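You operate a simulated robot arm through the tools that you are given. There is no shell and no other tool.

You run a simulated two-armed robot. Do the job below in one go: nothing can be reset, and whatever is moved stays where it is left.

TASK
Carry the beige tray with both arms and set it on the top of the wooden bench.
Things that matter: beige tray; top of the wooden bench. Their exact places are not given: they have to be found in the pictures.

The check looks at the end state, three seconds after you hand in, the way a careful person would. Anything else that was tipped, shoved, dropped, spilled or broken makes it a failure.

THE ROBOT
Two 7-joint arms with two-finger grippers on one trunk, on a base that moves. Base frame: it is fixed to the floor where the robot stands at the start and does not move with it; the origin is under the middle of the robot, x ahead of it, y to its left, z up. Units: m, degrees, N and s.
The left shoulder is at the start at [0.06, 0.123, 0.945], the right one opposite. With the tool pointing down near the work surface each hand reaches from about 0.1 to 0.74 m from the robot's upright axis, wherever it stands, measured 20 degrees to its own side. Places, roughly: beige tray [0, -2.5, 0.5]; top of the wooden bench [-3.3, -2.3, 0.8]. Payload 1.47 kg a hand.
The tool frame of a hand sits at the grasp point between the pads (the TCP): z along the fingers, y along the line on which they close. The tips reach 0.016 m beyond it. The gripper opens to 0.087 m; its body begins 0.055 m behind the TCP.
Orientation is that of the tool frame in the base frame, as a unit quaternion [w, x, y, z]. With the fingers straight down and closing along the base's y, the tool's x points along the base's -x, its y along +y and its z along -z.

THE INTERFACE
- The arms move only by the tool apply_moves. It takes "left_deltas", "right_deltas" or both (then of equal length, played together; a hand with none holds still); each is one flat list of numbers, 7 for each row, row after row: the shift along the base's x, y, z in units of 250 mm (1.0 is 250 mm), then the turn, a rotation vector about the base's x, y, z in units of 180 degrees (1.0 is 180 degrees), then the finger opening in mm, from 0 to 87. In form: [dx, dy, dz, rx, ry, rz, jaw, dx, dy, dz, rx, ry, rz, jaw, ...]. A call has 1 to 20 rows; each row is the pose to reach, as a shift and turn from the pose commanded when the call began. A call with a number of a shift or a turn outside -1 to 1 is refused whole. Each row takes 0.2 s and may step no farther than 0.05 m and 8.6 degrees from the row before; otherwise, or with a gripper value out of range, the whole call is refused. A pose out of reach is approached as far as the arm can. The call stops where the force on the tool passes 40 N (or 10 N more than at its start, if that is more) or the arm is blocked; 0.2 s more then pass. Each finger travels about 0.153 m/s and halts on what it meets, pressing with about 28 N; the grip force reading is that of the motor and also rises with nothing between the fingers. The clock runs only during rows and for 0.2 s after the last one: add rows that repeat a pose to give the fingers time. The reply holds the time, the measured pose of the TCP, the force on the tool along the base axes, the opening and the grip force, in the units named above and with some noise, with the torque about the TCP (base axes, N m) and any sound that the robot's microphone picked up, and new pictures: "show" is both (left out), scene, wrist or none (wrist: the cameras of the hands that moved).
- Cameras (640 x 400 px; columns grow to the right, rows downward): "scene" is now at [0.1029, -0.0099, 1.5134]; the picture's right is [-0.07, -1.00, 0.00], its down [-0.64, 0.04, -0.77] and it looks along [0.77, -0.05, -0.64] (base axes); focal length 253 px, centre (320, 200). "left" rides on the left gripper at [0.073, -0.012, -0.09] in its tool frame; the picture's right is [0.16, 0.99, 0.00], its down [-0.72, 0.12, -0.68] and it looks along [-0.67, 0.11, 0.73] (tool axes); focal length 247 px, centre (320, 200). "right" rides on the right gripper at [0.073, 0.012, -0.09] in its tool frame; the picture's right is [-0.16, 0.99, 0.00], its down [-0.72, -0.12, -0.68] and it looks along [-0.67, -0.11, 0.73] (tool axes); focal length 247 px, centre (320, 200).
- slide_trunk(by): moves the trunk up (or, below 0, down) by that many m; the arms and the scene camera ride with it, the base frame stays. It gives what a move gives, with no picture.
- steer(legs): drives the robot by 1 to 6 legs, each [ahead, left, turn to the left] in m, m and degrees, along the robot's own axes; the way and the turn of a leg run together, so that a leg with both is an arc; at most 1.5 m and 180 degrees a leg. The arms and the cameras ride along, it lands a little off, and it stops where it bumps. It gives what a move gives, and a new picture of the scene camera.
- turn_head(pan, tilt): turns the head with the scene camera to pan (to the left, within 120 degrees either way) and tilt (down, from -29 to 69), counted from straight ahead of the robot. It gives what a move gives, and a new picture of the scene camera.
- locate(camera, pixels): for up to 12 pixels [column, row] of the newest picture of that camera ("zoom" is the newest enlarged one), the place [x, y, z] in the base frame of the surface seen there, good to about 0.002 m, but the place of the scene camera against the robot may be out by one fixed shift of up to 0.018 m in any direction. The clock stands still meanwhile.
- inspect(camera, box): a new picture of the part [left, top, right, bottom] of that camera's present view, enlarged. The clock stands still meanwhile.
- job_done(): hands the job in; it is judged then, once.

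Leave the grippers open and the arms clear of the work at the hand-in unless told otherwise.

The tools are called by a JSON object that holds its "api" and its "payload". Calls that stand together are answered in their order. apply_moves: Moves the arms, as the interface text tells. Its arguments: {"type":"object","properties":{"left_deltas":{"type":"array","items":{"type":"number"}},"right_deltas":{"type":"array","items":{"type":"number"}},"show":{"type":"string","enum":["both","scene","wrist","none"]}},"required":[]} The other tools are called the same way: slide_trunk (by) moves the trunk up or down; steer (legs) drives the base; turn_head (pan, tilt) turns the head that bears the scene camera; locate (camera, pixels) gives the place of the surface under pixels of a picture; inspect (camera, box) takes an enlarged picture of a part of a camera's view; job_done () hands the job in.

At the start:

```text
time: 0.0
left_eef_pos: [0.5529, 0.2434, 0.8382]
left_orientation: [0.0, 0.0, 1.0, 0.0]
left_ft_force: [-0.6, -0.4, 0.2]
left_ft_torque: [-0.02, -0.01, 0.0]
left_finger_gap: 0.0872
left_gripper_force: 0.0
right_eef_pos: [0.4334, -0.1682, 0.7805]
right_orientation: [0.0, 0.0, 1.0, 0.0]
right_ft_force: [0.7, -0.9, 0.2]
right_ft_torque: [-0.01, 0.01, -0.01]
right_finger_gap: 0.0869
right_gripper_force: 0.0
trunk travel left (down, up): [-0.1, 0.13]
robot x, y, heading: [-0.0011, 0.0024, 0.1]
head pan, tilt (commanded): [-3.9, 39.8]
```

scene: 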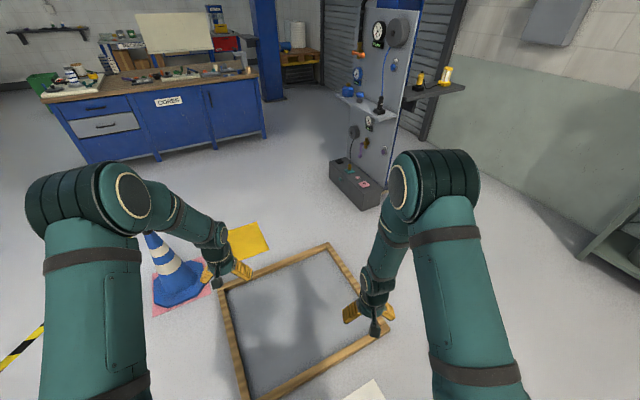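
right: 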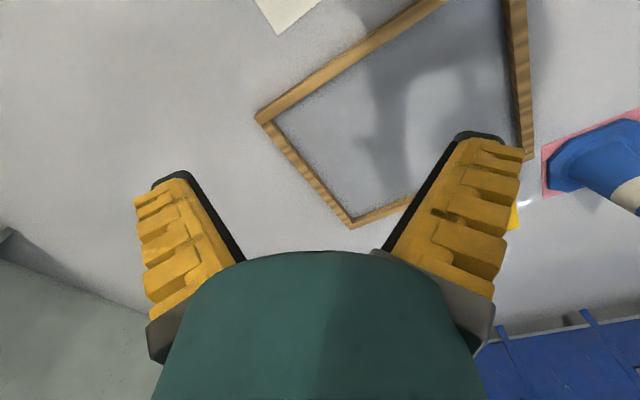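
left: 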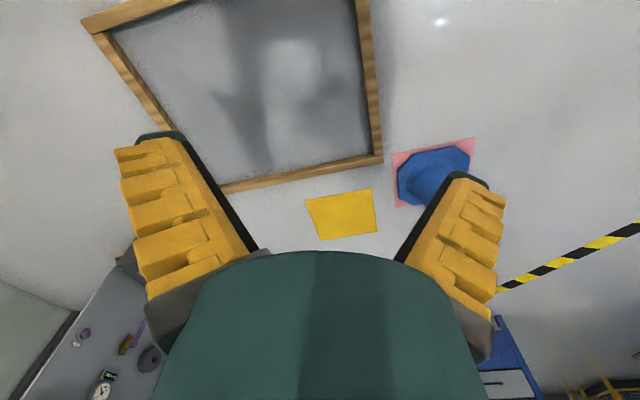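

I see a workshop: a blue bench ahead, a wooden frame on the floor and a cone. The tray should be to my right, around [0, -2.5]. I'll turn the head right to look for it.

{"api": "turn_head", "payload": {"pan": -90, "tilt": 25}}

```text
time: 1.6
left_eef_pos: [0.5534, 0.2439, 0.8368]
left_orientation: [0.0, 0.0, 1.0, 0.0]
left_ft_force: [-0.1, 0.6, -0.1]
left_ft_torque: [0.01, 0.02, 0.0]
left_finger_gap: 0.0868
left_gripper_force: 0.2
right_eef_pos: [0.4334, -0.1689, 0.7818]
right_orientation: [0.001, 0.0, 1.0, 0.0]
right_ft_force: [0.1, 0.0, 0.6]
right_ft_torque: [0.03, 0.0, -0.03]
right_finger_gap: 0.087
right_gripper_force: 0.0
trunk travel left (down, up): [-0.1, 0.13]
robot x, y, heading: [-0.0004, 0.0001, 0.0]
head pan, tilt (commanded): [-90.0, 25.0]
```

scene: 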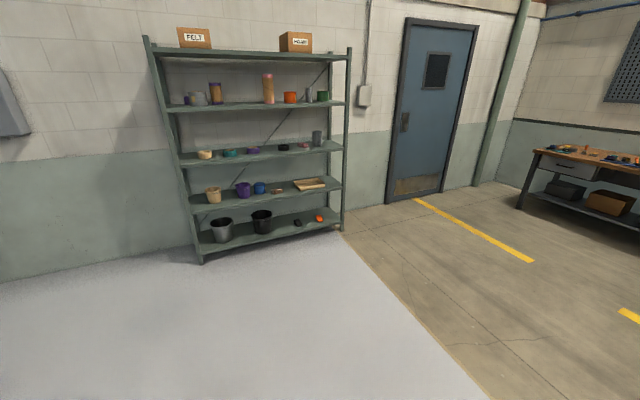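

The beige tray is on the second shelf from the bottom of the green rack, around pixel (308,184). The wooden bench is at the right edge, around (600,160). I'll locate points and zoom in.

{"api": "inspect", "payload": {"camera": "scene", "box": [180, 130, 360, 242]}}

{"api": "locate", "payload": {"camera": "scene", "pixels": [[296, 184], [309, 184], [325, 184], [300, 190], [324, 188], [322, 179], [190, 208], [340, 187], [200, 260], [343, 228], [560, 150], [610, 158]]}}

```text
3.56 times, centred on (270, 186) of scene
```

zoom: 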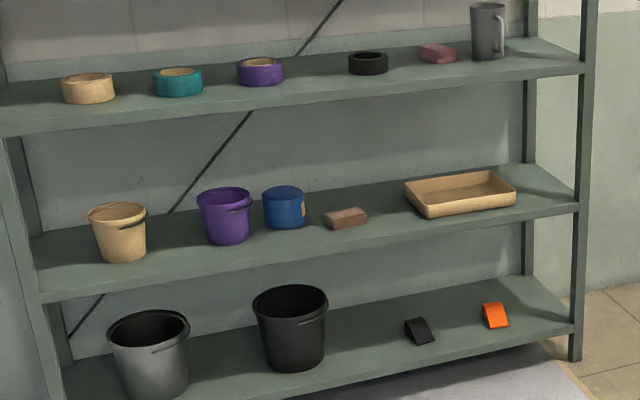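

```text
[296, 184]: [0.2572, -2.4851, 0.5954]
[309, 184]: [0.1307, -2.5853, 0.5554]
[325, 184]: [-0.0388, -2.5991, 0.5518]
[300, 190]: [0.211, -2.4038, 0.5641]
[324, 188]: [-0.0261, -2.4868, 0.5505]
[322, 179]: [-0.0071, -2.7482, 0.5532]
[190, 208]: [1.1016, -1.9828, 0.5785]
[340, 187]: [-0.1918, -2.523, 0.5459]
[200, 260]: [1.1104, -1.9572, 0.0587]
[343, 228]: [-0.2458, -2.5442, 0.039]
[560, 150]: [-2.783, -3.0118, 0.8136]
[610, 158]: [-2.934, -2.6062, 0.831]
```

The tray sits near the right end of the rack's shelf at z ≈ 0.55, and the rack is turned about 23°. I'll measure the tray corners and the shelves in the zoomed picture.

{"api": "locate", "payload": {"camera": "zoom", "pixels": [[406, 181], [427, 205], [514, 190], [490, 174], [430, 216], [470, 210], [460, 188], [420, 240], [575, 205], [575, 65], [400, 95], [346, 218]]}}

{"api": "locate", "payload": {"camera": "zoom", "pixels": [[580, 130], [530, 130], [528, 250], [325, 218], [365, 215], [470, 230], [390, 190], [530, 195], [560, 190], [285, 205], [500, 270], [400, 60]]}}

```text
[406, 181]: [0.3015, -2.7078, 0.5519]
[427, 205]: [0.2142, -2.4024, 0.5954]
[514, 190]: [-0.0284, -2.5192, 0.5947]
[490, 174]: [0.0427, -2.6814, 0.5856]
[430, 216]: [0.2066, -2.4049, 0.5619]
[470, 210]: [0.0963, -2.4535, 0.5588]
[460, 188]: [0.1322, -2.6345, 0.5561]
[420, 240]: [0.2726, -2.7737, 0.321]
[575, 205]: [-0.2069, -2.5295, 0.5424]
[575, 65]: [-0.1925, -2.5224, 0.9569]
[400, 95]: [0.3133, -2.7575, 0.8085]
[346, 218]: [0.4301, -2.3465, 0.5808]
```

```text
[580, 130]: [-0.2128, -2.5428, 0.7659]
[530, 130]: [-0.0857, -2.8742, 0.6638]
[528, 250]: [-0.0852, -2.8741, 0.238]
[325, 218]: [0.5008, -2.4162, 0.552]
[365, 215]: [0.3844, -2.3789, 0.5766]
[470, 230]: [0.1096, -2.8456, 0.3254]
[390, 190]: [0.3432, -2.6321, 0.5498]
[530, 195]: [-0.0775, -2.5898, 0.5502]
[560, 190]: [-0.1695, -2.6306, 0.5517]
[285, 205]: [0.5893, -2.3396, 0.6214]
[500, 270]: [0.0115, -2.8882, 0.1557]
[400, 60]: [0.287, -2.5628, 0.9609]
```

Tray: about 0.27 × 0.18 m, rim at z ≈ 0.595 on the shelf at 0.55, with the next shelf above at 0.96. Now I'll look further right for the wooden bench and any obstacles on the way.

{"api": "turn_head", "payload": {"pan": -120, "tilt": 25}}

```text
time: 2.5
left_eef_pos: [0.5534, 0.2435, 0.8375]
left_orientation: [0.0, 0.0, 1.0, 0.0]
left_ft_force: [-0.9, 0.6, 0.0]
left_ft_torque: [0.02, 0.01, 0.02]
left_finger_gap: 0.0867
left_gripper_force: 0.1
right_eef_pos: [0.4333, -0.1685, 0.7801]
right_orientation: [0.0, -0.001, 1.0, 0.0]
right_ft_force: [0.1, 0.0, -0.1]
right_ft_torque: [0.0, -0.01, 0.0]
right_finger_gap: 0.0865
right_gripper_force: 0.1
trunk travel left (down, up): [-0.1, 0.13]
robot x, y, heading: [-0.0023, 0.0013, -0.1]
head pan, tilt (commanded): [-120.0, 25.0]
```

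scene: 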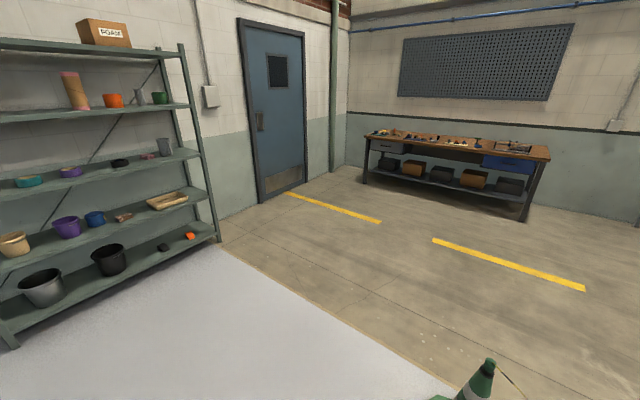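

The wooden bench is at (455,150), with things lying on its top, and there is a green cone at (485,380) near the path. I'll zoom on the bench and measure.

{"api": "inspect", "payload": {"camera": "scene", "box": [355, 110, 563, 240]}}

{"api": "locate", "payload": {"camera": "scene", "pixels": [[365, 135], [548, 160], [530, 215], [365, 182], [485, 375], [490, 395], [440, 398], [460, 395], [375, 220], [584, 288], [222, 243], [460, 150]]}}

```text
3.08 times, centred on (459, 175) of scene
```

zoom: 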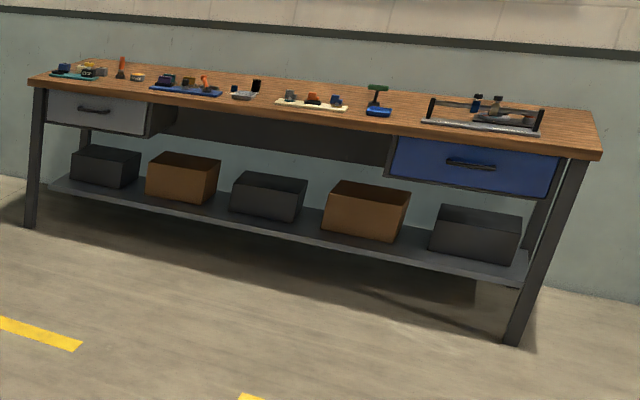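

```text
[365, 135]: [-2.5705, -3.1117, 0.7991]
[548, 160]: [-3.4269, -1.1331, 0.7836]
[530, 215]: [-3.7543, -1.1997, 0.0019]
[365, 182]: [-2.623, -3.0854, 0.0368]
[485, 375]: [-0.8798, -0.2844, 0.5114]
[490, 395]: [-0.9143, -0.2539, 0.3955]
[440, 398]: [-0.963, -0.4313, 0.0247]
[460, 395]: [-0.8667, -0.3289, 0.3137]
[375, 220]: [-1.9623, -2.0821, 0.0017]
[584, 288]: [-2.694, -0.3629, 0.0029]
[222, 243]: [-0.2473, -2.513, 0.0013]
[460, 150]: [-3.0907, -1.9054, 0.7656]
```

The wooden bench top is at z ≈ 0.80 and runs from (-2.57,-3.11) to (-3.43,-1.13). The floor between here and the rack is clear, and the cone at (-0.9,-0.3) is off my way. I'll drive to about 1.2 m in front of the tray, facing the rack square on (heading about -67°).

{"api": "steer", "payload": {"legs": [[-0.33, -1.4, 0], [0, 0, -67]]}}

{"api": "turn_head", "payload": {"pan": 0, "tilt": 35}}

```text
time: 17.9
left_eef_pos: [0.1006, -1.8141, 0.8378]
left_orientation: [0.0, 0.554, 0.833, 0.0]
left_ft_force: [0.6, 0.4, -0.1]
left_ft_torque: [0.02, 0.02, 0.02]
left_finger_gap: 0.0872
left_gripper_force: 0.0
right_eef_pos: [-0.3256, -1.8622, 0.7806]
right_orientation: [-0.001, 0.553, 0.833, 0.0]
right_ft_force: [-0.6, 0.0, 0.6]
right_ft_torque: [0.01, 0.03, 0.01]
right_finger_gap: 0.0872
right_gripper_force: 0.0
trunk travel left (down, up): [-0.1, 0.13]
robot x, y, heading: [-0.3381, -1.4001, -67.4]
head pan, tilt (commanded): [-120.0, 25.0]
```

scene: 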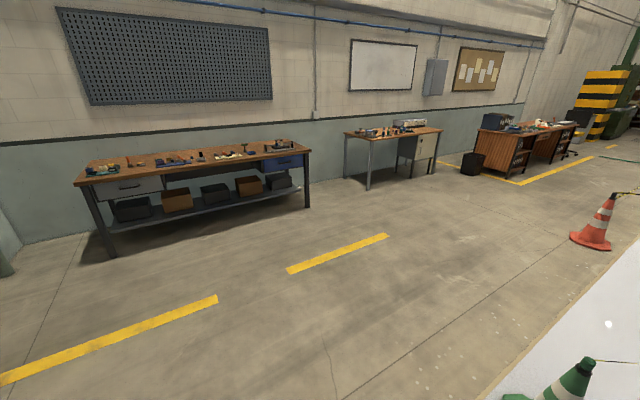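

```text
time: 19.9
left_eef_pos: [0.1009, -1.8148, 0.8375]
left_orientation: [0.0, 0.552, 0.834, 0.0]
left_ft_force: [0.2, -0.1, -0.9]
left_ft_torque: [0.0, -0.02, -0.02]
left_finger_gap: 0.087
left_gripper_force: 0.0
right_eef_pos: [-0.3257, -1.864, 0.7821]
right_orientation: [0.0, 0.553, 0.833, 0.0]
right_ft_force: [-0.3, -0.7, 0.4]
right_ft_torque: [0.0, 0.01, 0.01]
right_finger_gap: 0.0871
right_gripper_force: 0.0
trunk travel left (down, up): [-0.1, 0.13]
robot x, y, heading: [-0.3372, -1.3927, -67.4]
head pan, tilt (commanded): [0.0, 35.0]
```

scene: 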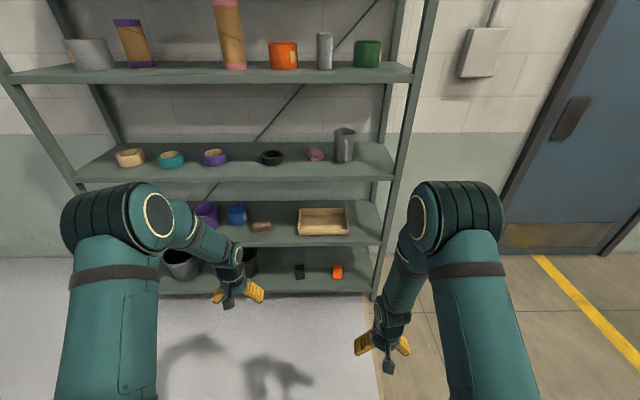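

I'm square in front of the rack and the tray is visible at (323,222). I'll zoom in and measure its corners.

{"api": "inspect", "payload": {"camera": "scene", "box": [240, 170, 400, 270]}}

```text
4.00 times, centred on (320, 220) of scene
```

zoom: 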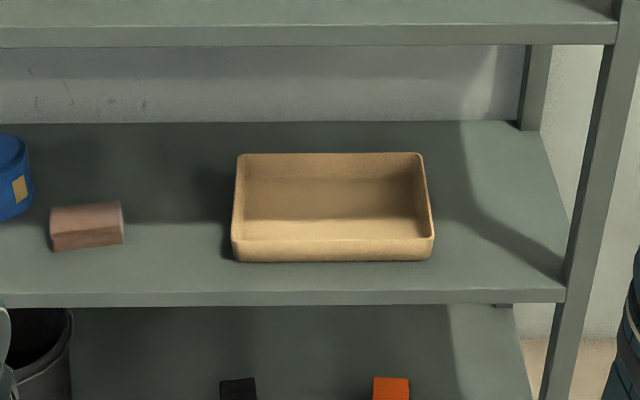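

{"api": "locate", "payload": {"camera": "zoom", "pixels": [[234, 244], [431, 241], [239, 156], [421, 155], [333, 250], [333, 210], [333, 190], [333, 291], [235, 200], [428, 200], [100, 300], [520, 295]]}}

{"api": "locate", "payload": {"camera": "zoom", "pixels": [[333, 242], [333, 155], [240, 165], [245, 200], [333, 36], [333, 20], [333, 44], [86, 228], [122, 215], [565, 290], [333, 140], [608, 60]]}}

```text
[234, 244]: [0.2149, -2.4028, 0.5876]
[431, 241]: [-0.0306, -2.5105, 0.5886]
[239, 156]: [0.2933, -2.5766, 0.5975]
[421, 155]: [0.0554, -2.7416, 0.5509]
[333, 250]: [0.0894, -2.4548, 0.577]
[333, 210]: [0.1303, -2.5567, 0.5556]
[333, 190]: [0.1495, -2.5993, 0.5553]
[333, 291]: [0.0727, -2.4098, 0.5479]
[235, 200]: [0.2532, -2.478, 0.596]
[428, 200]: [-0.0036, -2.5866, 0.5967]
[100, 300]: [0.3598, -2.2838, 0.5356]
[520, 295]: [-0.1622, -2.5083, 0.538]
```

```text
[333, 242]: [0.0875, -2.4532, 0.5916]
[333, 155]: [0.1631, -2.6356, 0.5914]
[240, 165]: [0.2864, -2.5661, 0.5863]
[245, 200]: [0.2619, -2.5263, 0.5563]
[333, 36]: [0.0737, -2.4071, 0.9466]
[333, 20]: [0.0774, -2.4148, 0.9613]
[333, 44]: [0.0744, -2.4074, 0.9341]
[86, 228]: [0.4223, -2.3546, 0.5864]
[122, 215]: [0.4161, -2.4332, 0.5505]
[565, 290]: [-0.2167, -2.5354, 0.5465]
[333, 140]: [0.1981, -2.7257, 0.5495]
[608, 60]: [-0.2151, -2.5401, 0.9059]
```

The tray is about 0.28 m wide and 0.20 m deep, rim z ≈ 0.597, centred at about (0.129,-2.544) and turned 23°, with 0.045 m of shelf in front of it. Before planning a grasp inside the shelf gap I'll check the hands' shape up close.

{"api": "inspect", "payload": {"camera": "scene", "box": [180, 220, 300, 320]}}

{"api": "inspect", "payload": {"camera": "scene", "box": [330, 200, 450, 390]}}

```text
4.00 times, centred on (240, 270) of scene
```

zoom: 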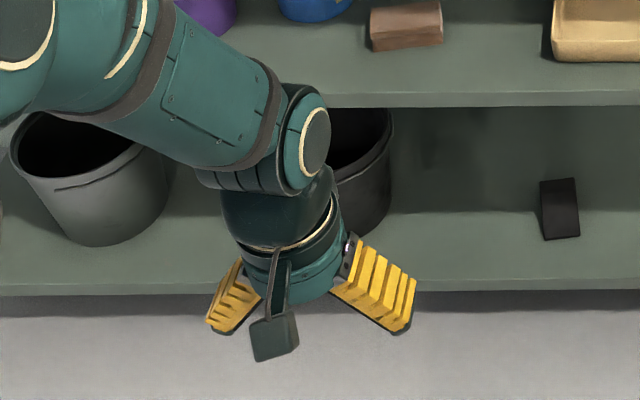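

```text
2.11 times, centred on (390, 295) of scene
```

zoom: 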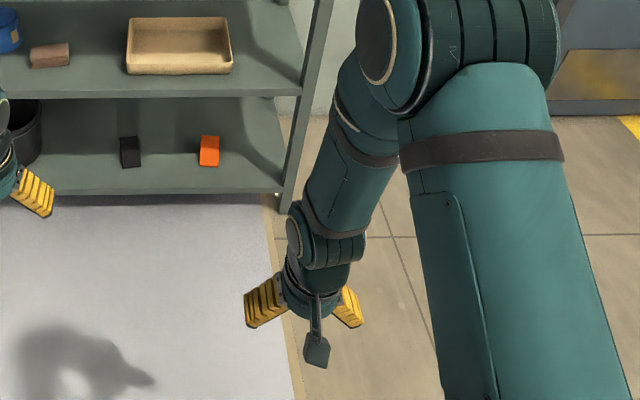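

I'll measure the size of the wrist: points on the wrist joint, forearm, camera block and finger tips in the scene picture.

{"api": "locate", "payload": {"camera": "scene", "pixels": [[238, 255], [228, 270], [229, 304], [229, 285], [260, 300], [217, 300], [215, 240], [195, 225], [160, 215], [236, 287], [255, 285], [223, 248]]}}

```text
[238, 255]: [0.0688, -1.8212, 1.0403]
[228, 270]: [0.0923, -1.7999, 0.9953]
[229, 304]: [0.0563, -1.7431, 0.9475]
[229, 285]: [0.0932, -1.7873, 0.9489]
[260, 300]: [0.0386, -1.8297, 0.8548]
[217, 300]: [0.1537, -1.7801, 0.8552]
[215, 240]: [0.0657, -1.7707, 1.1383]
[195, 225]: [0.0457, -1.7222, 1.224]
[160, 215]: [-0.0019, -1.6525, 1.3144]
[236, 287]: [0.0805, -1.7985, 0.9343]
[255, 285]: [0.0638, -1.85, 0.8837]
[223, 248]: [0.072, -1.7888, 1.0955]
```

The TCP-to-wrist length is about 0.2 m, so a downward-tilted reach (fingers 45° below horizontal) fits the 0.375 m gap between the shelves. I plan to grip the tray's left and right walls, one finger inside and one outside. First, in this free space, I'll bring both hands to a pre-pose: 0.14 m to each side, 0.48 m ahead, z 0.72, tilted 45° forward.

{"api": "apply_moves", "payload": {"left_deltas": [-0.071, 0.0187, -0.0674, -0.033, -0.0137, 0, 87, -0.1419, 0.0375, -0.1349, -0.0659, -0.0275, 0, 87, -0.2129, 0.0562, -0.2023, -0.0989, -0.0412, 0, 87, -0.2839, 0.075, -0.2697, -0.1319, -0.0549, 0, 87, -0.3549, 0.0937, -0.3371, -0.1649, -0.0686, 0, 87, -0.4258, 0.1125, -0.4046, -0.1978, -0.0824, 0, 87, -0.4968, 0.1312, -0.472, -0.2308, -0.0961, 0, 87, -0.4968, 0.1312, -0.472, -0.2308, -0.0961, 0, 87], "right_deltas": [0.0249, -0.0144, -0.0354, -0.033, -0.0137, 0, 87, 0.0497, -0.0288, -0.0709, -0.0659, -0.0275, 0, 87, 0.0746, -0.0432, -0.1063, -0.0989, -0.0412, 0, 87, 0.0994, -0.0576, -0.1417, -0.1319, -0.0549, 0, 87, 0.1243, -0.072, -0.1771, -0.1649, -0.0686, 0, 87, 0.1491, -0.0864, -0.2126, -0.1978, -0.0824, 0, 87, 0.174, -0.1008, -0.248, -0.2308, -0.0961, 0, 87, 0.174, -0.1008, -0.248, -0.2308, -0.0961, 0, 87]}}

```text
time: 21.7
left_eef_pos: [-0.0228, -1.782, 0.7196]
left_orientation: [0.319, 0.512, 0.769, -0.212]
left_ft_force: [0.7, 0.5, 0.5]
left_ft_torque: [0.03, -0.03, 0.01]
left_finger_gap: 0.0871
left_gripper_force: 0.0
right_eef_pos: [-0.2825, -1.8881, 0.7211]
right_orientation: [0.318, 0.512, 0.769, -0.214]
right_ft_force: [-1.1, -0.2, 0.0]
right_ft_torque: [-0.02, -0.01, 0.02]
right_finger_gap: 0.0871
right_gripper_force: 0.1
trunk travel left (down, up): [-0.1, 0.13]
robot x, y, heading: [-0.3383, -1.3994, -67.3]
head pan, tilt (commanded): [0.0, 35.0]
```

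scene: 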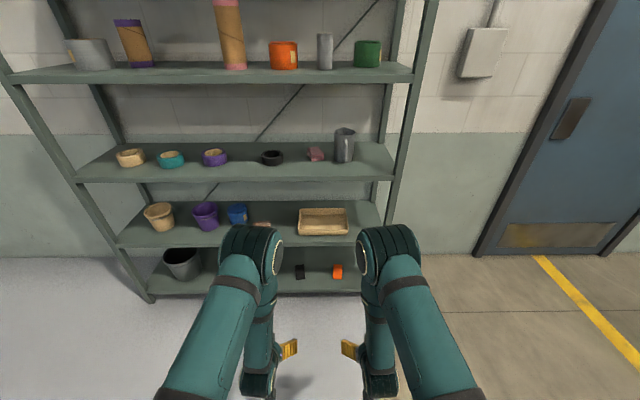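
right: 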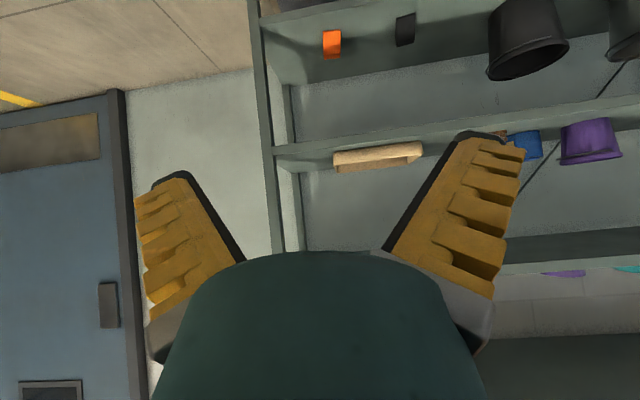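
left: 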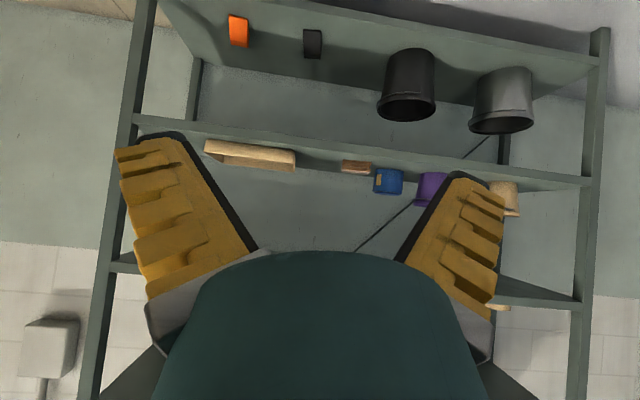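

Both hands reached the pre-pose. The elbows (ribbed cylinders at (250,240) and (388,240)) are raised and forward, so I'll measure them to keep them clear of the upper shelves. I'll also measure the tray with the wrist camera for a calibrated position.

{"api": "locate", "payload": {"camera": "scene", "pixels": [[250, 228], [275, 262], [235, 250], [388, 228], [365, 262], [405, 250], [262, 310], [375, 310], [258, 380], [378, 385], [262, 340], [320, 238]]}}

{"api": "locate", "payload": {"camera": "right", "pixels": [[335, 156], [421, 143], [380, 150], [380, 168], [336, 170], [421, 157], [380, 180], [300, 190]]}}

{"api": "locate", "payload": {"camera": "left", "pixels": [[206, 142], [296, 152], [250, 147], [250, 165], [207, 154], [295, 170], [250, 175], [372, 167]]}}

```text
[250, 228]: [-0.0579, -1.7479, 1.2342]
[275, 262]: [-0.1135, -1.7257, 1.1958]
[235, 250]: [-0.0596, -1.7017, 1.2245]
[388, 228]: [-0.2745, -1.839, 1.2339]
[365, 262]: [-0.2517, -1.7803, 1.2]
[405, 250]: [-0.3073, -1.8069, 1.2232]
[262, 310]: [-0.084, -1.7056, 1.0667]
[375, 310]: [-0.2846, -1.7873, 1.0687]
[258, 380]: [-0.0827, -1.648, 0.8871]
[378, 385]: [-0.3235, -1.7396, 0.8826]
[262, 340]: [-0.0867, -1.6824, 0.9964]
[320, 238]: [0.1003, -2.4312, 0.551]
```

```text
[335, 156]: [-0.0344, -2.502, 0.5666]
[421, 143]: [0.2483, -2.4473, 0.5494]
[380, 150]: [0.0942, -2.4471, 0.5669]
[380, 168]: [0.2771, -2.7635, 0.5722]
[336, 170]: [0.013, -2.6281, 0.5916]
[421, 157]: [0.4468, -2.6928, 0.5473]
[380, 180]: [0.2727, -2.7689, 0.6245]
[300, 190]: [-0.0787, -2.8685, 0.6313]
```

```text
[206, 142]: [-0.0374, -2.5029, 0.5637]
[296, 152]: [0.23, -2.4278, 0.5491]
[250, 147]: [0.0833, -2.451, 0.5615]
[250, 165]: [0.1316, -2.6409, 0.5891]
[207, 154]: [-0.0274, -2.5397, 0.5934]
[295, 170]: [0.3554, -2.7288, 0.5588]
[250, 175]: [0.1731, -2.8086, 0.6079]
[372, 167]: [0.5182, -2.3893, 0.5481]
```

Wrist-camera readings of the tray front agree with the scene camera within about 3 mm. The elbow sits almost above the hand when the arm is short, so I'll stand farther off (about 0.79 m from the grip line) and use a steeper 60° tilt, with the trunk lowered. Driving ahead 0.433 m now keeps the hands outside the shelf edge.

{"api": "steer", "payload": {"legs": [[0.433, -0.017, 0.6]]}}

{"api": "slide_trunk", "payload": {"by": -0.1}}

```text
time: 24.4
left_eef_pos: [0.1358, -2.183, 0.719]
left_orientation: [0.32, 0.506, 0.773, -0.21]
left_ft_force: [0.2, 0.4, -0.2]
left_ft_torque: [-0.01, 0.0, -0.01]
left_finger_gap: 0.0871
left_gripper_force: 0.1
right_eef_pos: [-0.1203, -2.293, 0.7194]
right_orientation: [0.32, 0.506, 0.773, -0.21]
right_ft_force: [-0.1, 0.3, -0.5]
right_ft_torque: [-0.02, -0.02, -0.02]
right_finger_gap: 0.0868
right_gripper_force: 0.1
trunk travel left (down, up): [-0.1, 0.13]
robot x, y, heading: [-0.182, -1.8007, -66.3]
head pan, tilt (commanded): [0.0, 35.0]
```

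scene: 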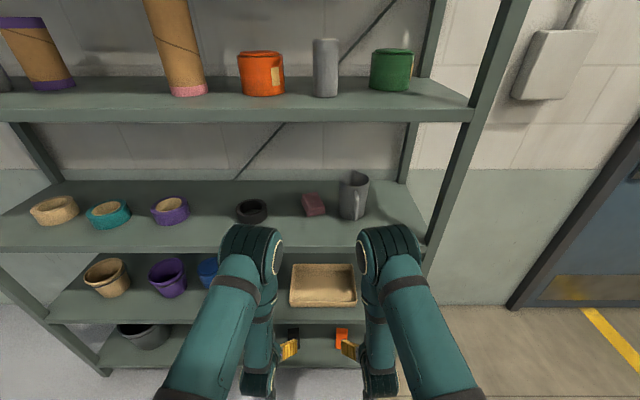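

```text
time: 25.7
left_eef_pos: [0.1361, -2.1827, 0.6197]
left_orientation: [0.319, 0.506, 0.773, -0.21]
left_ft_force: [-0.2, -0.2, -0.2]
left_ft_torque: [0.02, -0.02, 0.02]
left_finger_gap: 0.0869
left_gripper_force: 0.1
right_eef_pos: [-0.1218, -2.2931, 0.6197]
right_orientation: [0.32, 0.506, 0.773, -0.21]
right_ft_force: [-0.2, -0.6, 0.0]
right_ft_torque: [-0.01, -0.01, 0.02]
right_finger_gap: 0.0869
right_gripper_force: 0.1
trunk travel left (down, up): [0.0, 0.23]
robot x, y, heading: [-0.1836, -1.8042, -66.5]
head pan, tilt (commanded): [0.0, 35.0]
```

I'm standing where I wanted and the trunk is down. Next, both hands go up to z ≈ 0.70, turn back to a 60° tilt and move 9 cm ahead, still outside the shelf edge, aligned sideways with the two side walls. Then I look through the wrist cameras.

{"api": "apply_moves", "payload": {"left_deltas": [0.0243, -0.0876, 0.08, 0.0191, 0.0083, 0, 87, 0.0486, -0.1752, 0.16, 0.0382, 0.0167, 0, 87, 0.0729, -0.2628, 0.24, 0.0573, 0.025, 0, 87, 0.0972, -0.3504, 0.32, 0.0764, 0.0333, 0, 87, 0.0972, -0.3504, 0.32, 0.0764, 0.0333, 0, 87], "right_deltas": [0.0313, -0.0846, 0.08, 0.0191, 0.0083, 0, 87, 0.0626, -0.1692, 0.16, 0.0382, 0.0167, 0, 87, 0.0939, -0.2538, 0.24, 0.0573, 0.025, 0, 87, 0.1252, -0.3384, 0.32, 0.0764, 0.0333, 0, 87, 0.1252, -0.3384, 0.32, 0.0764, 0.0333, 0, 87]}}

```text
time: 26.9
left_eef_pos: [0.1604, -2.2724, 0.6996]
left_orientation: [0.216, 0.529, 0.808, -0.143]
left_ft_force: [0.6, -0.2, 0.2]
left_ft_torque: [0.01, 0.0, -0.02]
left_finger_gap: 0.0872
left_gripper_force: 0.1
right_eef_pos: [-0.0907, -2.3786, 0.7002]
right_orientation: [0.216, 0.529, 0.808, -0.142]
right_ft_force: [0.0, -0.3, 0.5]
right_ft_torque: [0.01, 0.0, 0.0]
right_finger_gap: 0.0868
right_gripper_force: 0.0
trunk travel left (down, up): [0.0, 0.23]
robot x, y, heading: [-0.1841, -1.8055, -66.4]
head pan, tilt (commanded): [0.0, 35.0]
```

scene: 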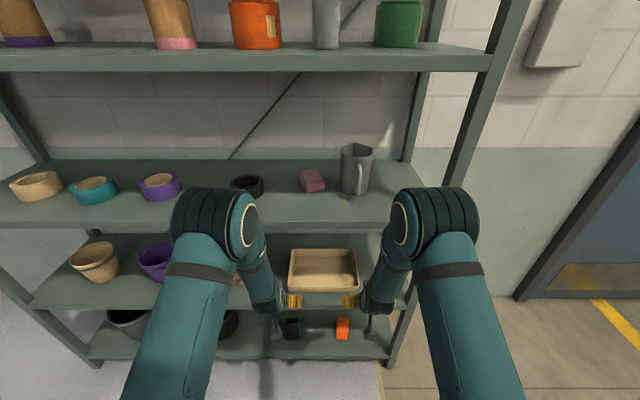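
right: 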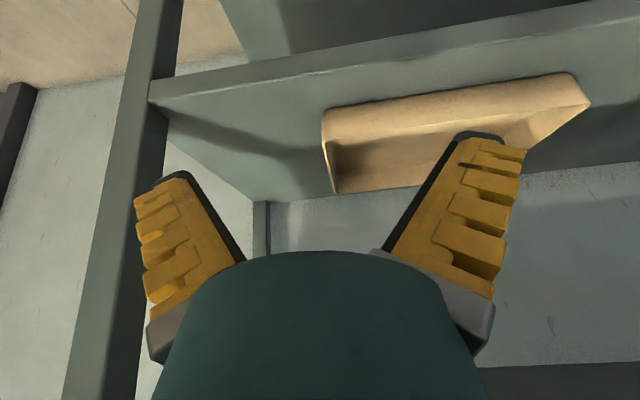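
left: 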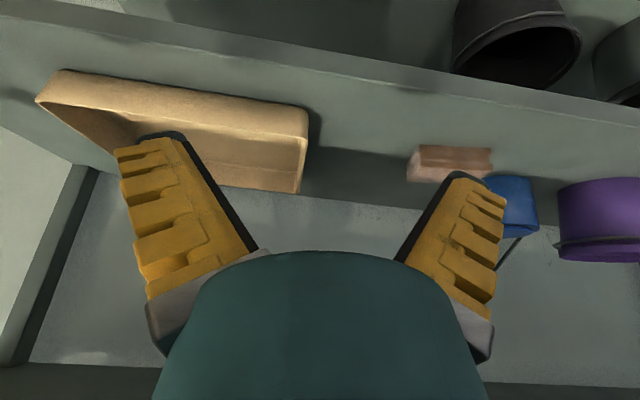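

The wrist cameras now see the side walls well. I'll measure the rim of the left wall (left camera, column 300 or so) and the right wall (right camera, columns 323–337).

{"api": "locate", "payload": {"camera": "left", "pixels": [[307, 112], [306, 130], [304, 150], [301, 170], [298, 188], [301, 150], [298, 160], [295, 105], [250, 98], [250, 186], [290, 190], [280, 150]]}}

{"api": "locate", "payload": {"camera": "right", "pixels": [[323, 120], [325, 135], [328, 150], [331, 165], [335, 183], [331, 150], [335, 165], [333, 108], [400, 97], [400, 186], [342, 190], [355, 155]]}}

{"api": "inspect", "payload": {"camera": "left", "box": [220, 80, 380, 180]}}

{"api": "inspect", "payload": {"camera": "right", "box": [260, 90, 420, 190]}}

```text
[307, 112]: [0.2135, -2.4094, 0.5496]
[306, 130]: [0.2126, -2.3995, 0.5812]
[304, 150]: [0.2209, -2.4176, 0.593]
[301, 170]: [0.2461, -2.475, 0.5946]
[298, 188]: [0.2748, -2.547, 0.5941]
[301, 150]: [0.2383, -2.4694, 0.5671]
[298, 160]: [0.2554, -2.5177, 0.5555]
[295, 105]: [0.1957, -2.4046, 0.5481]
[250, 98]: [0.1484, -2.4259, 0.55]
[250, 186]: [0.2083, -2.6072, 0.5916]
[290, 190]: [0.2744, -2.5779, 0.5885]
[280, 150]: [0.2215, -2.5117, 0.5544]
```

```text
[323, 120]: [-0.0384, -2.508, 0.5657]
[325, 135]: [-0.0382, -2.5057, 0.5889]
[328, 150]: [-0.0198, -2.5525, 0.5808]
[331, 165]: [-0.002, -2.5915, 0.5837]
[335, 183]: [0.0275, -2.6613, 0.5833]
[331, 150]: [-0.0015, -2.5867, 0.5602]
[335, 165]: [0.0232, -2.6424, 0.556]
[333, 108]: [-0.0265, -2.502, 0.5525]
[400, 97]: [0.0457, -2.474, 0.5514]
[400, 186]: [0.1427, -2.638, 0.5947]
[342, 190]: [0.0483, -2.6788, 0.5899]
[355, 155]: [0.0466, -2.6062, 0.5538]
```

```text
4.00 times, centred on (300, 130) of left
```

zoom: 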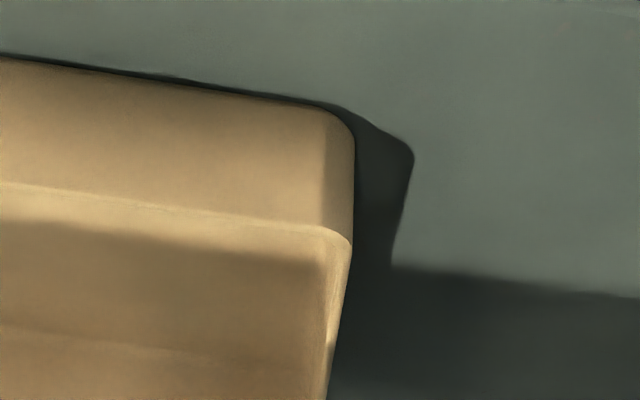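

```text
4.00 times, centred on (340, 140) of right
```

zoom: 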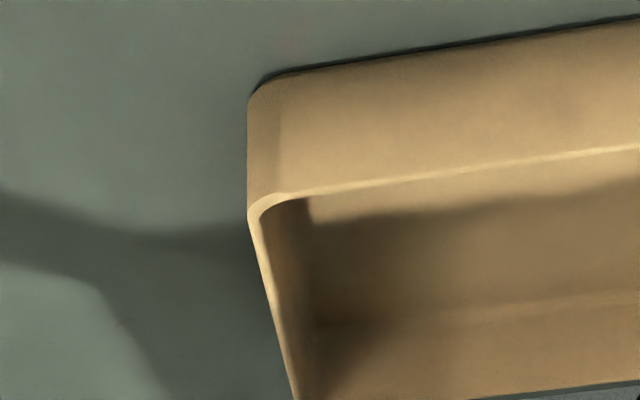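

The walls are about 5 mm thick. Left wall centre line is at u = -0.752 and the right at u = -1.0255 (across the rack), with the rim at z ≈ 0.5945, so the hands are off sideways by only 2–3 mm. Next I lower to z ≈ 0.635 outside the shelf, then go halfway in and check the clearances.

{"api": "apply_moves", "payload": {"left_deltas": [0, 0, -0.13, 0, 0, 0, 87, 0, 0, -0.26, 0, 0, 0, 87, 0.0557, -0.1357, -0.26, 0, 0, 0, 87, 0.1115, -0.2715, -0.26, 0, 0, 0, 87, 0.1672, -0.4072, -0.26, 0, 0, 0, 87, 0.1672, -0.4072, -0.26, 0, 0, 0, 87], "right_deltas": [0, 0, -0.13, 0, 0, 0, 87, 0, 0, -0.26, 0, 0, 0, 87, 0.0557, -0.1385, -0.26, 0, 0, 0, 87, 0.1115, -0.2771, -0.26, 0, 0, 0, 87, 0.1672, -0.4156, -0.26, 0, 0, 0, 87, 0.1672, -0.4156, -0.26, 0, 0, 0, 87]}}

```text
time: 28.3
left_eef_pos: [0.2014, -2.372, 0.6331]
left_orientation: [0.215, 0.529, 0.809, -0.141]
left_ft_force: [0.5, 0.0, -0.2]
left_ft_torque: [-0.01, 0.0, -0.03]
left_finger_gap: 0.087
left_gripper_force: 0.1
right_eef_pos: [-0.0477, -2.4813, 0.6351]
right_orientation: [0.215, 0.531, 0.807, -0.142]
right_ft_force: [0.4, 0.7, 0.0]
right_ft_torque: [0.04, 0.0, 0.01]
right_finger_gap: 0.0869
right_gripper_force: 0.0
trunk travel left (down, up): [0.0, 0.23]
robot x, y, heading: [-0.184, -1.8047, -66.5]
head pan, tilt (commanded): [0.0, 35.0]
```

scene: 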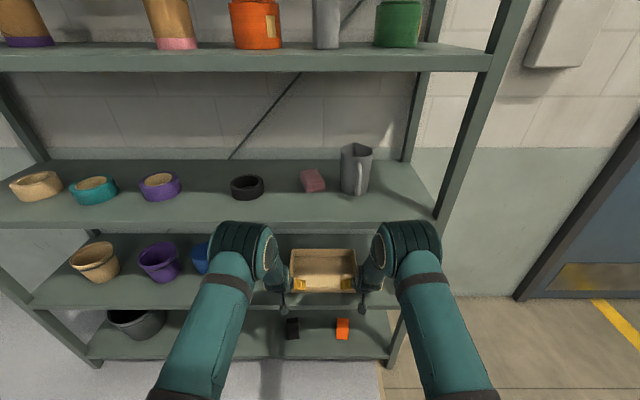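
right: 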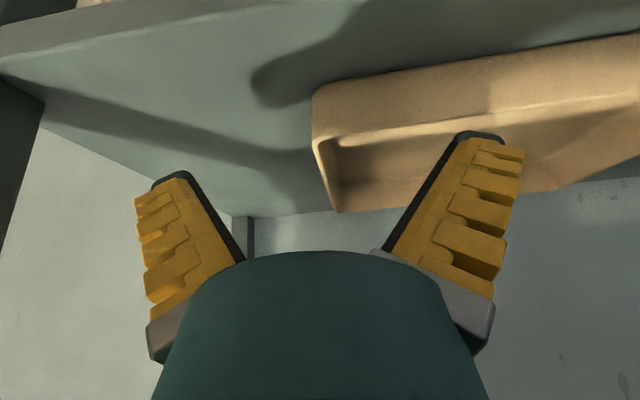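
left: 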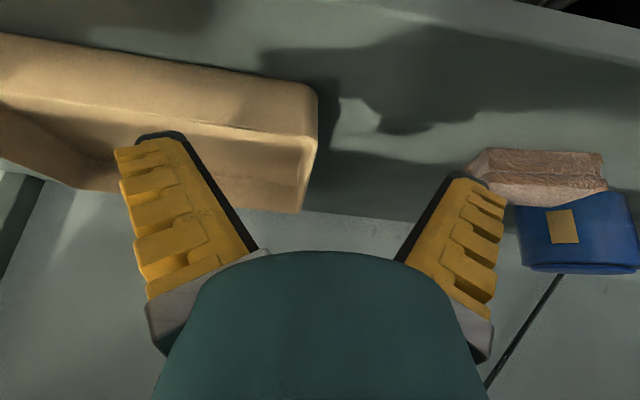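

Both hands are halfway in with no contact forces. I'll check the elbow and forearm clearance against the upper shelf edge before going deeper.

{"api": "locate", "payload": {"camera": "scene", "pixels": [[240, 222], [220, 235], [270, 250], [262, 235], [410, 222], [430, 238], [375, 250], [272, 270], [372, 270], [280, 290], [330, 222], [330, 233]]}}

{"api": "inspect", "payload": {"camera": "scene", "box": [220, 200, 430, 330]}}

```text
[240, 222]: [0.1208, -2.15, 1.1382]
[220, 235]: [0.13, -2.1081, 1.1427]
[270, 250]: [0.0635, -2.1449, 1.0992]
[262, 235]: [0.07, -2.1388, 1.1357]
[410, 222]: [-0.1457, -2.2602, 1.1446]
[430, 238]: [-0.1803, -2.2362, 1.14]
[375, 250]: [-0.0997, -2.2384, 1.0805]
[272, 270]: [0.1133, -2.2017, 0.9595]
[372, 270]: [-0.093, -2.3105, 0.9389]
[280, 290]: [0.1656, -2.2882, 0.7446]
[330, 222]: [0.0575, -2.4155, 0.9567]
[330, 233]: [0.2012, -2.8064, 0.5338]
```

```text
3.05 times, centred on (325, 265) of scene
```

zoom: 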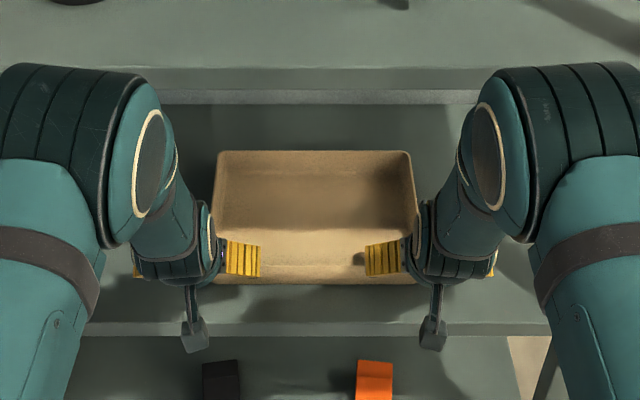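

The elbows are still about 0.2 m outside the upper shelf edge and the forearms are clear. I'll go in along a path that dips after the fingers pass the tray's front wall, stopping with the fingers straddling the side walls at z ≈ 0.605.

{"api": "apply_moves", "payload": {"left_deltas": [0.06, -0.1397, 0, 0, 0, 0, 87, 0.1074, -0.25, -0.032, 0, 0, 0, 87, 0.1485, -0.3455, -0.09, 0, 0, 0, 87, 0.1801, -0.4191, -0.12, 0, 0, 0, 87, 0.1801, -0.4191, -0.12, 0, 0, 0, 87], "right_deltas": [0.0545, -0.1421, 0, 0, 0, 0, 87, 0.1019, -0.2524, -0.032, 0, 0, 0, 87, 0.143, -0.3479, -0.09, 0, 0, 0, 87, 0.1746, -0.4215, -0.12, 0, 0, 0, 87, 0.1746, -0.4215, -0.12, 0, 0, 0, 87]}}

```text
time: 29.5
left_eef_pos: [0.2482, -2.4781, 0.604]
left_orientation: [0.216, 0.529, 0.808, -0.142]
left_ft_force: [0.1, 1.4, 0.2]
left_ft_torque: [0.0, 0.01, 0.04]
left_finger_gap: 0.0869
left_gripper_force: 0.0
right_eef_pos: [-0.0051, -2.5878, 0.6051]
right_orientation: [0.216, 0.53, 0.808, -0.142]
right_ft_force: [0.3, 0.5, -1.0]
right_ft_torque: [0.0, 0.06, -0.01]
right_finger_gap: 0.0869
right_gripper_force: 0.1
trunk travel left (down, up): [0.0, 0.23]
robot x, y, heading: [-0.1807, -1.8009, -66.5]
head pan, tilt (commanded): [0.0, 35.0]
```

scene: 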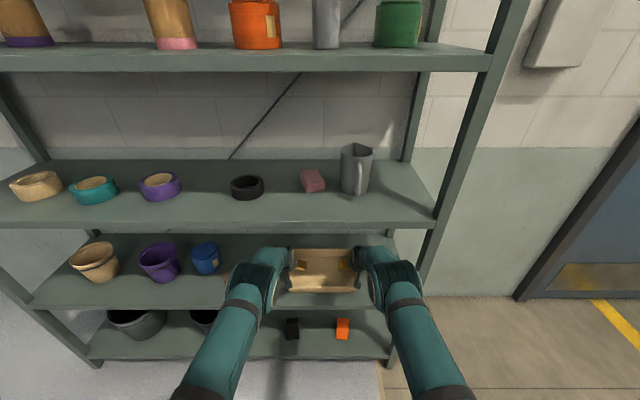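
right: 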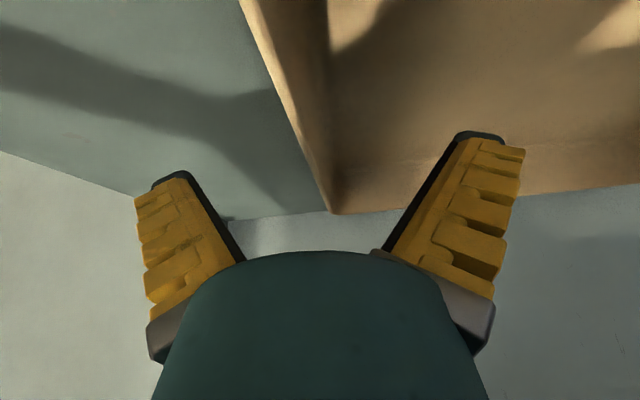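
left: 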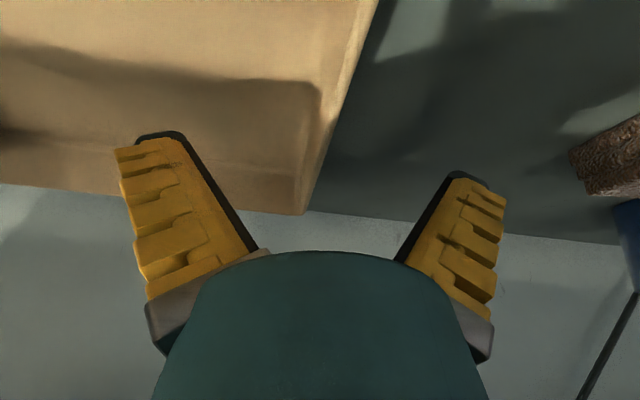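

The rims cross the middle between the fingers in both wrist views (column about 320 at row 181), and the measured sideways errors are within 1.5 mm. Now I lower 20 mm to z ≈ 0.585.

{"api": "apply_moves", "payload": {"left_deltas": [-0.004, 0, -0.04, 0, 0, 0, 87, -0.004, 0, -0.08, 0, 0, 0, 87, -0.004, 0, -0.08, 0, 0, 0, 87], "right_deltas": [0.004, 0, -0.04, 0, 0, 0, 87, 0.004, 0, -0.08, 0, 0, 0, 87, 0.004, 0, -0.08, 0, 0, 0, 87]}}

```text
time: 30.3
left_eef_pos: [0.2472, -2.4781, 0.5838]
left_orientation: [0.216, 0.529, 0.808, -0.142]
left_ft_force: [-0.7, -0.2, -0.6]
left_ft_torque: [-0.01, 0.0, 0.04]
left_finger_gap: 0.087
left_gripper_force: 0.0
right_eef_pos: [-0.0037, -2.5861, 0.5845]
right_orientation: [0.215, 0.53, 0.808, -0.142]
right_ft_force: [-0.7, 0.7, -0.4]
right_ft_torque: [0.02, -0.05, 0.01]
right_finger_gap: 0.0871
right_gripper_force: 0.0
trunk travel left (down, up): [0.0, 0.23]
robot x, y, heading: [-0.1858, -1.8025, -66.7]
head pan, tilt (commanded): [0.0, 35.0]
```

scene: 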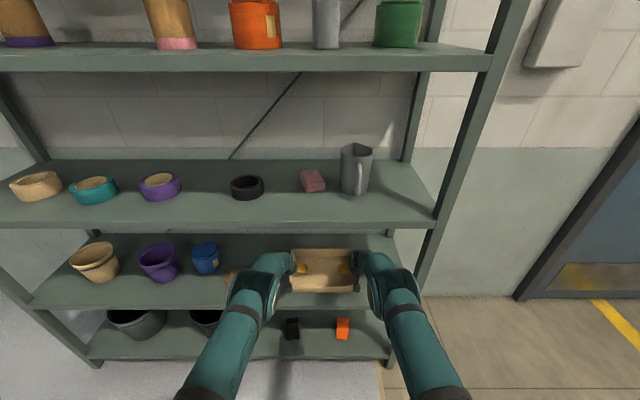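
right: 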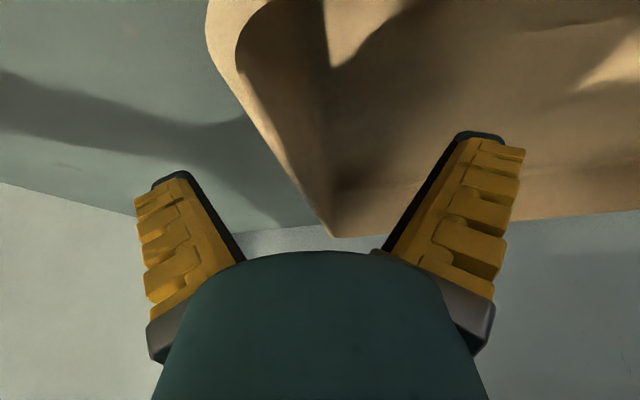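
left: 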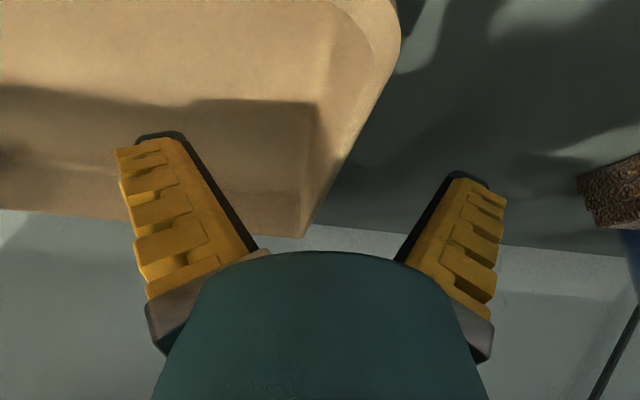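

No contact. The rims look slightly outward of the middle here, so I'll measure them with the wrist cameras before closing.

{"api": "locate", "payload": {"camera": "left", "pixels": [[392, 70], [375, 100], [357, 130], [338, 165], [325, 190], [310, 225], [350, 130], [330, 165]]}}

{"api": "locate", "payload": {"camera": "right", "pixels": [[225, 80], [245, 110], [260, 130], [285, 165], [303, 190], [322, 220], [270, 130], [295, 165]]}}

```text
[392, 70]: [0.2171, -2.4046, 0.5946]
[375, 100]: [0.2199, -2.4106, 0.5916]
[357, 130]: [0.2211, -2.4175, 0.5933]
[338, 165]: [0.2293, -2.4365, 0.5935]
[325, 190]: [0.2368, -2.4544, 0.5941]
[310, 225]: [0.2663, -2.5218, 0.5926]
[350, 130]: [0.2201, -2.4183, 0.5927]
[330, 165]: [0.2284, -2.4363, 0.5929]
```

```text
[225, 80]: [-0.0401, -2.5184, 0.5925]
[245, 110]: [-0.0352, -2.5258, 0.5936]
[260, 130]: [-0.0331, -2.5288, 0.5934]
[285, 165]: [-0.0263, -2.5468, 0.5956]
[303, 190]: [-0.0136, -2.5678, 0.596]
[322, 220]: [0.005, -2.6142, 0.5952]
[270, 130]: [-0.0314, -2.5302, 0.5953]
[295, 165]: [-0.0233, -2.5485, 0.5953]
```

Left wall at u = -0.7517, and the left hand is exactly there. The right wall is at about -1.0275, so I shift the right hand 2.5 mm outward and then close both grippers together on the walls.

{"api": "apply_moves", "payload": {"left_deltas": [0, 0, 0, 0, 0, 0, 87, 0, 0, 0, 0, 0, 0, 50, 0, 0, 0, 0, 0, 0, 25, 0, 0, 0, 0, 0, 0, 10, 0, 0, 0, 0, 0, 0, 0, 0, 0, 0, 0, 0, 0, 0, 0, 0, 0, 0, 0, 0, 0], "right_deltas": [-0.0092, -0.004, 0, 0, 0, 0, 87, -0.0092, -0.004, 0, 0, 0, 0, 50, -0.0092, -0.004, 0, 0, 0, 0, 25, -0.0092, -0.004, 0, 0, 0, 0, 10, -0.0092, -0.004, 0, 0, 0, 0, 0, -0.0092, -0.004, 0, 0, 0, 0, 0, -0.0092, -0.004, 0, 0, 0, 0, 0]}}

```text
time: 31.9
left_eef_pos: [0.2461, -2.4783, 0.5855]
left_orientation: [0.217, 0.529, 0.808, -0.143]
left_ft_force: [-5.1, -0.9, 3.0]
left_ft_torque: [-0.02, 0.25, 0.3]
left_finger_gap: 0.0062
left_gripper_force: 28.5
right_eef_pos: [-0.0046, -2.5873, 0.5862]
right_orientation: [0.217, 0.529, 0.808, -0.143]
right_ft_force: [3.8, 3.6, 4.7]
right_ft_torque: [0.17, -0.22, -0.31]
right_finger_gap: 0.0061
right_gripper_force: 28.0
trunk travel left (down, up): [0.0, 0.23]
robot x, y, heading: [-0.1845, -1.8029, -66.4]
head pan, tilt (commanded): [0.0, 35.0]
```

scene: 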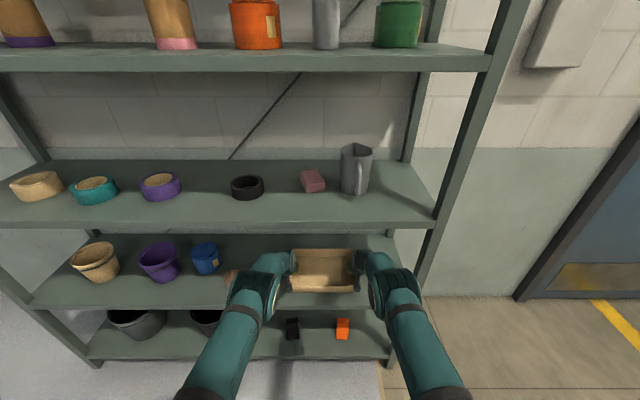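
right: 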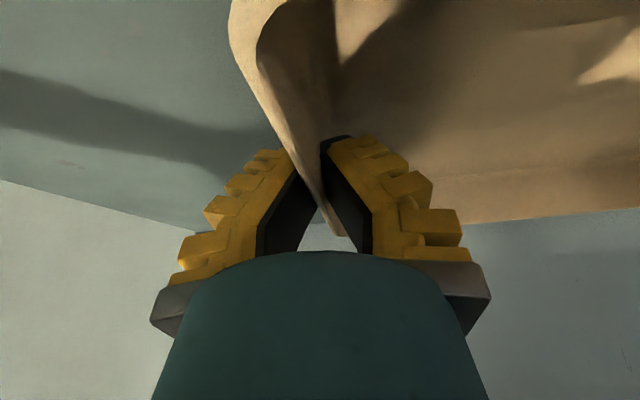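
left: 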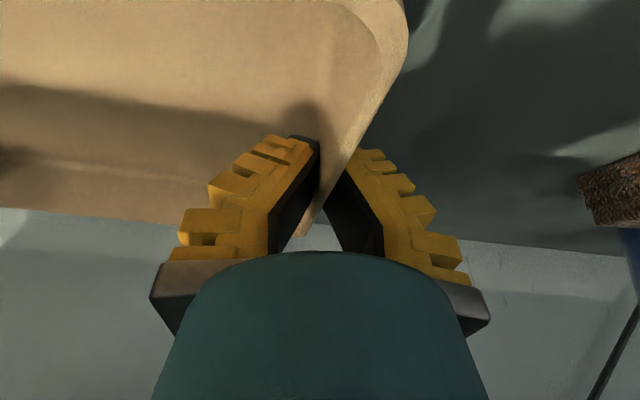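

Both grippers hold the walls: gap 6.1–6.2 mm, 28 N each, small side forces. I lift 25 mm with the trunk, so that both hands rise exactly together.

{"api": "slide_trunk", "payload": {"by": 0.025}}

{"api": "inspect", "payload": {"camera": "scene", "box": [220, 210, 430, 340]}}

```text
time: 32.6
left_eef_pos: [0.2453, -2.4779, 0.6097]
left_orientation: [0.216, 0.529, 0.808, -0.144]
left_ft_force: [-6.6, -3.8, -1.1]
left_ft_torque: [-0.06, 0.27, 0.31]
left_finger_gap: 0.0062
left_gripper_force: 28.2
right_eef_pos: [-0.0053, -2.5879, 0.6095]
right_orientation: [0.215, 0.53, 0.808, -0.143]
right_ft_force: [7.3, 2.4, -1.9]
right_ft_torque: [0.09, -0.23, -0.27]
right_finger_gap: 0.0063
right_gripper_force: 28.0
trunk travel left (down, up): [-0.025, 0.205]
robot x, y, heading: [-0.1843, -1.8052, -66.7]
head pan, tilt (commanded): [0.0, 35.0]
```

```text
3.05 times, centred on (325, 275) of scene
```

zoom: 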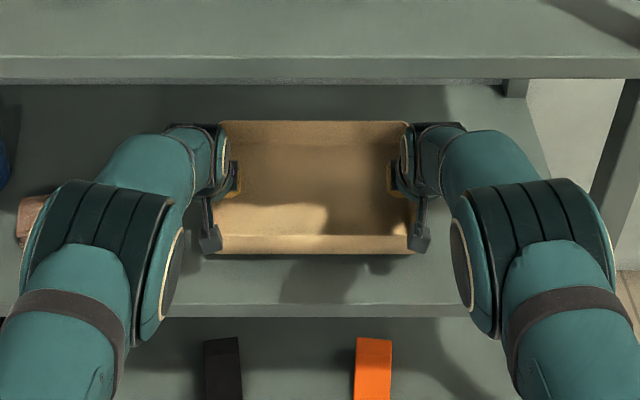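

The tray seems to have come up. I'll verify it is lifted and level by measuring its rim corners in the zoom: front (220,240)/(412,240) and back (225,125)/(400,125).

{"api": "locate", "payload": {"camera": "zoom", "pixels": [[235, 240], [400, 240], [240, 124], [390, 124], [320, 240], [320, 124], [320, 190], [320, 262], [320, 300], [320, 75], [180, 120], [450, 125]]}}

```text
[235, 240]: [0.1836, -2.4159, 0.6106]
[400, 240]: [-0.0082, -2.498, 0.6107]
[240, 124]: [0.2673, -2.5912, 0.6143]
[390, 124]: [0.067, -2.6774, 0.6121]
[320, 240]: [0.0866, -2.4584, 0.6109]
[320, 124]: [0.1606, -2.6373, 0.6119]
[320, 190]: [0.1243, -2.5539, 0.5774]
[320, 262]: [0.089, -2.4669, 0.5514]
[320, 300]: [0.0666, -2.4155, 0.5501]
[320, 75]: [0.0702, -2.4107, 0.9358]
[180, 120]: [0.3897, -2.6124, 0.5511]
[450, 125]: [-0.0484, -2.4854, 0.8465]
```

The tray is lifted 22 mm and level (front rim 0.611, back rim 0.612), and the wrists are 8 cm below the upper shelf. I back straight out by 0.5 m.

{"api": "steer", "payload": {"legs": [[-0.5, 0, 0]]}}

```text
time: 35.5
left_eef_pos: [0.0482, -2.0218, 0.61]
left_orientation: [0.215, 0.529, 0.808, -0.143]
left_ft_force: [-12.4, -5.3, -1.2]
left_ft_torque: [-0.08, 0.24, 0.25]
left_finger_gap: 0.006
left_gripper_force: 28.2
right_eef_pos: [-0.2032, -2.1329, 0.6098]
right_orientation: [0.217, 0.528, 0.809, -0.142]
right_ft_force: [12.7, 5.1, -0.9]
right_ft_torque: [0.13, -0.27, -0.25]
right_finger_gap: 0.0059
right_gripper_force: 28.1
trunk travel left (down, up): [-0.025, 0.205]
robot x, y, heading: [-0.3848, -1.3484, -66.4]
head pan, tilt (commanded): [0.0, 35.0]
```

scene: 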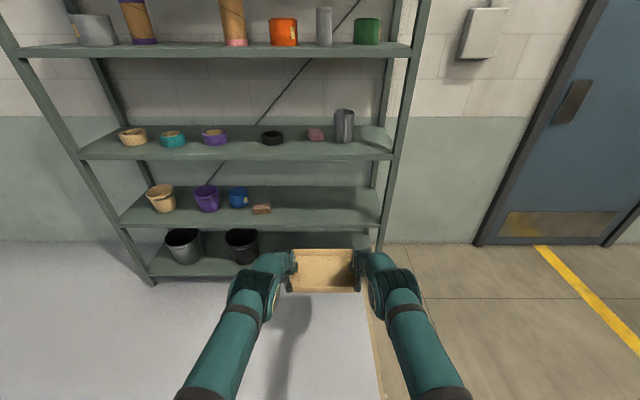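

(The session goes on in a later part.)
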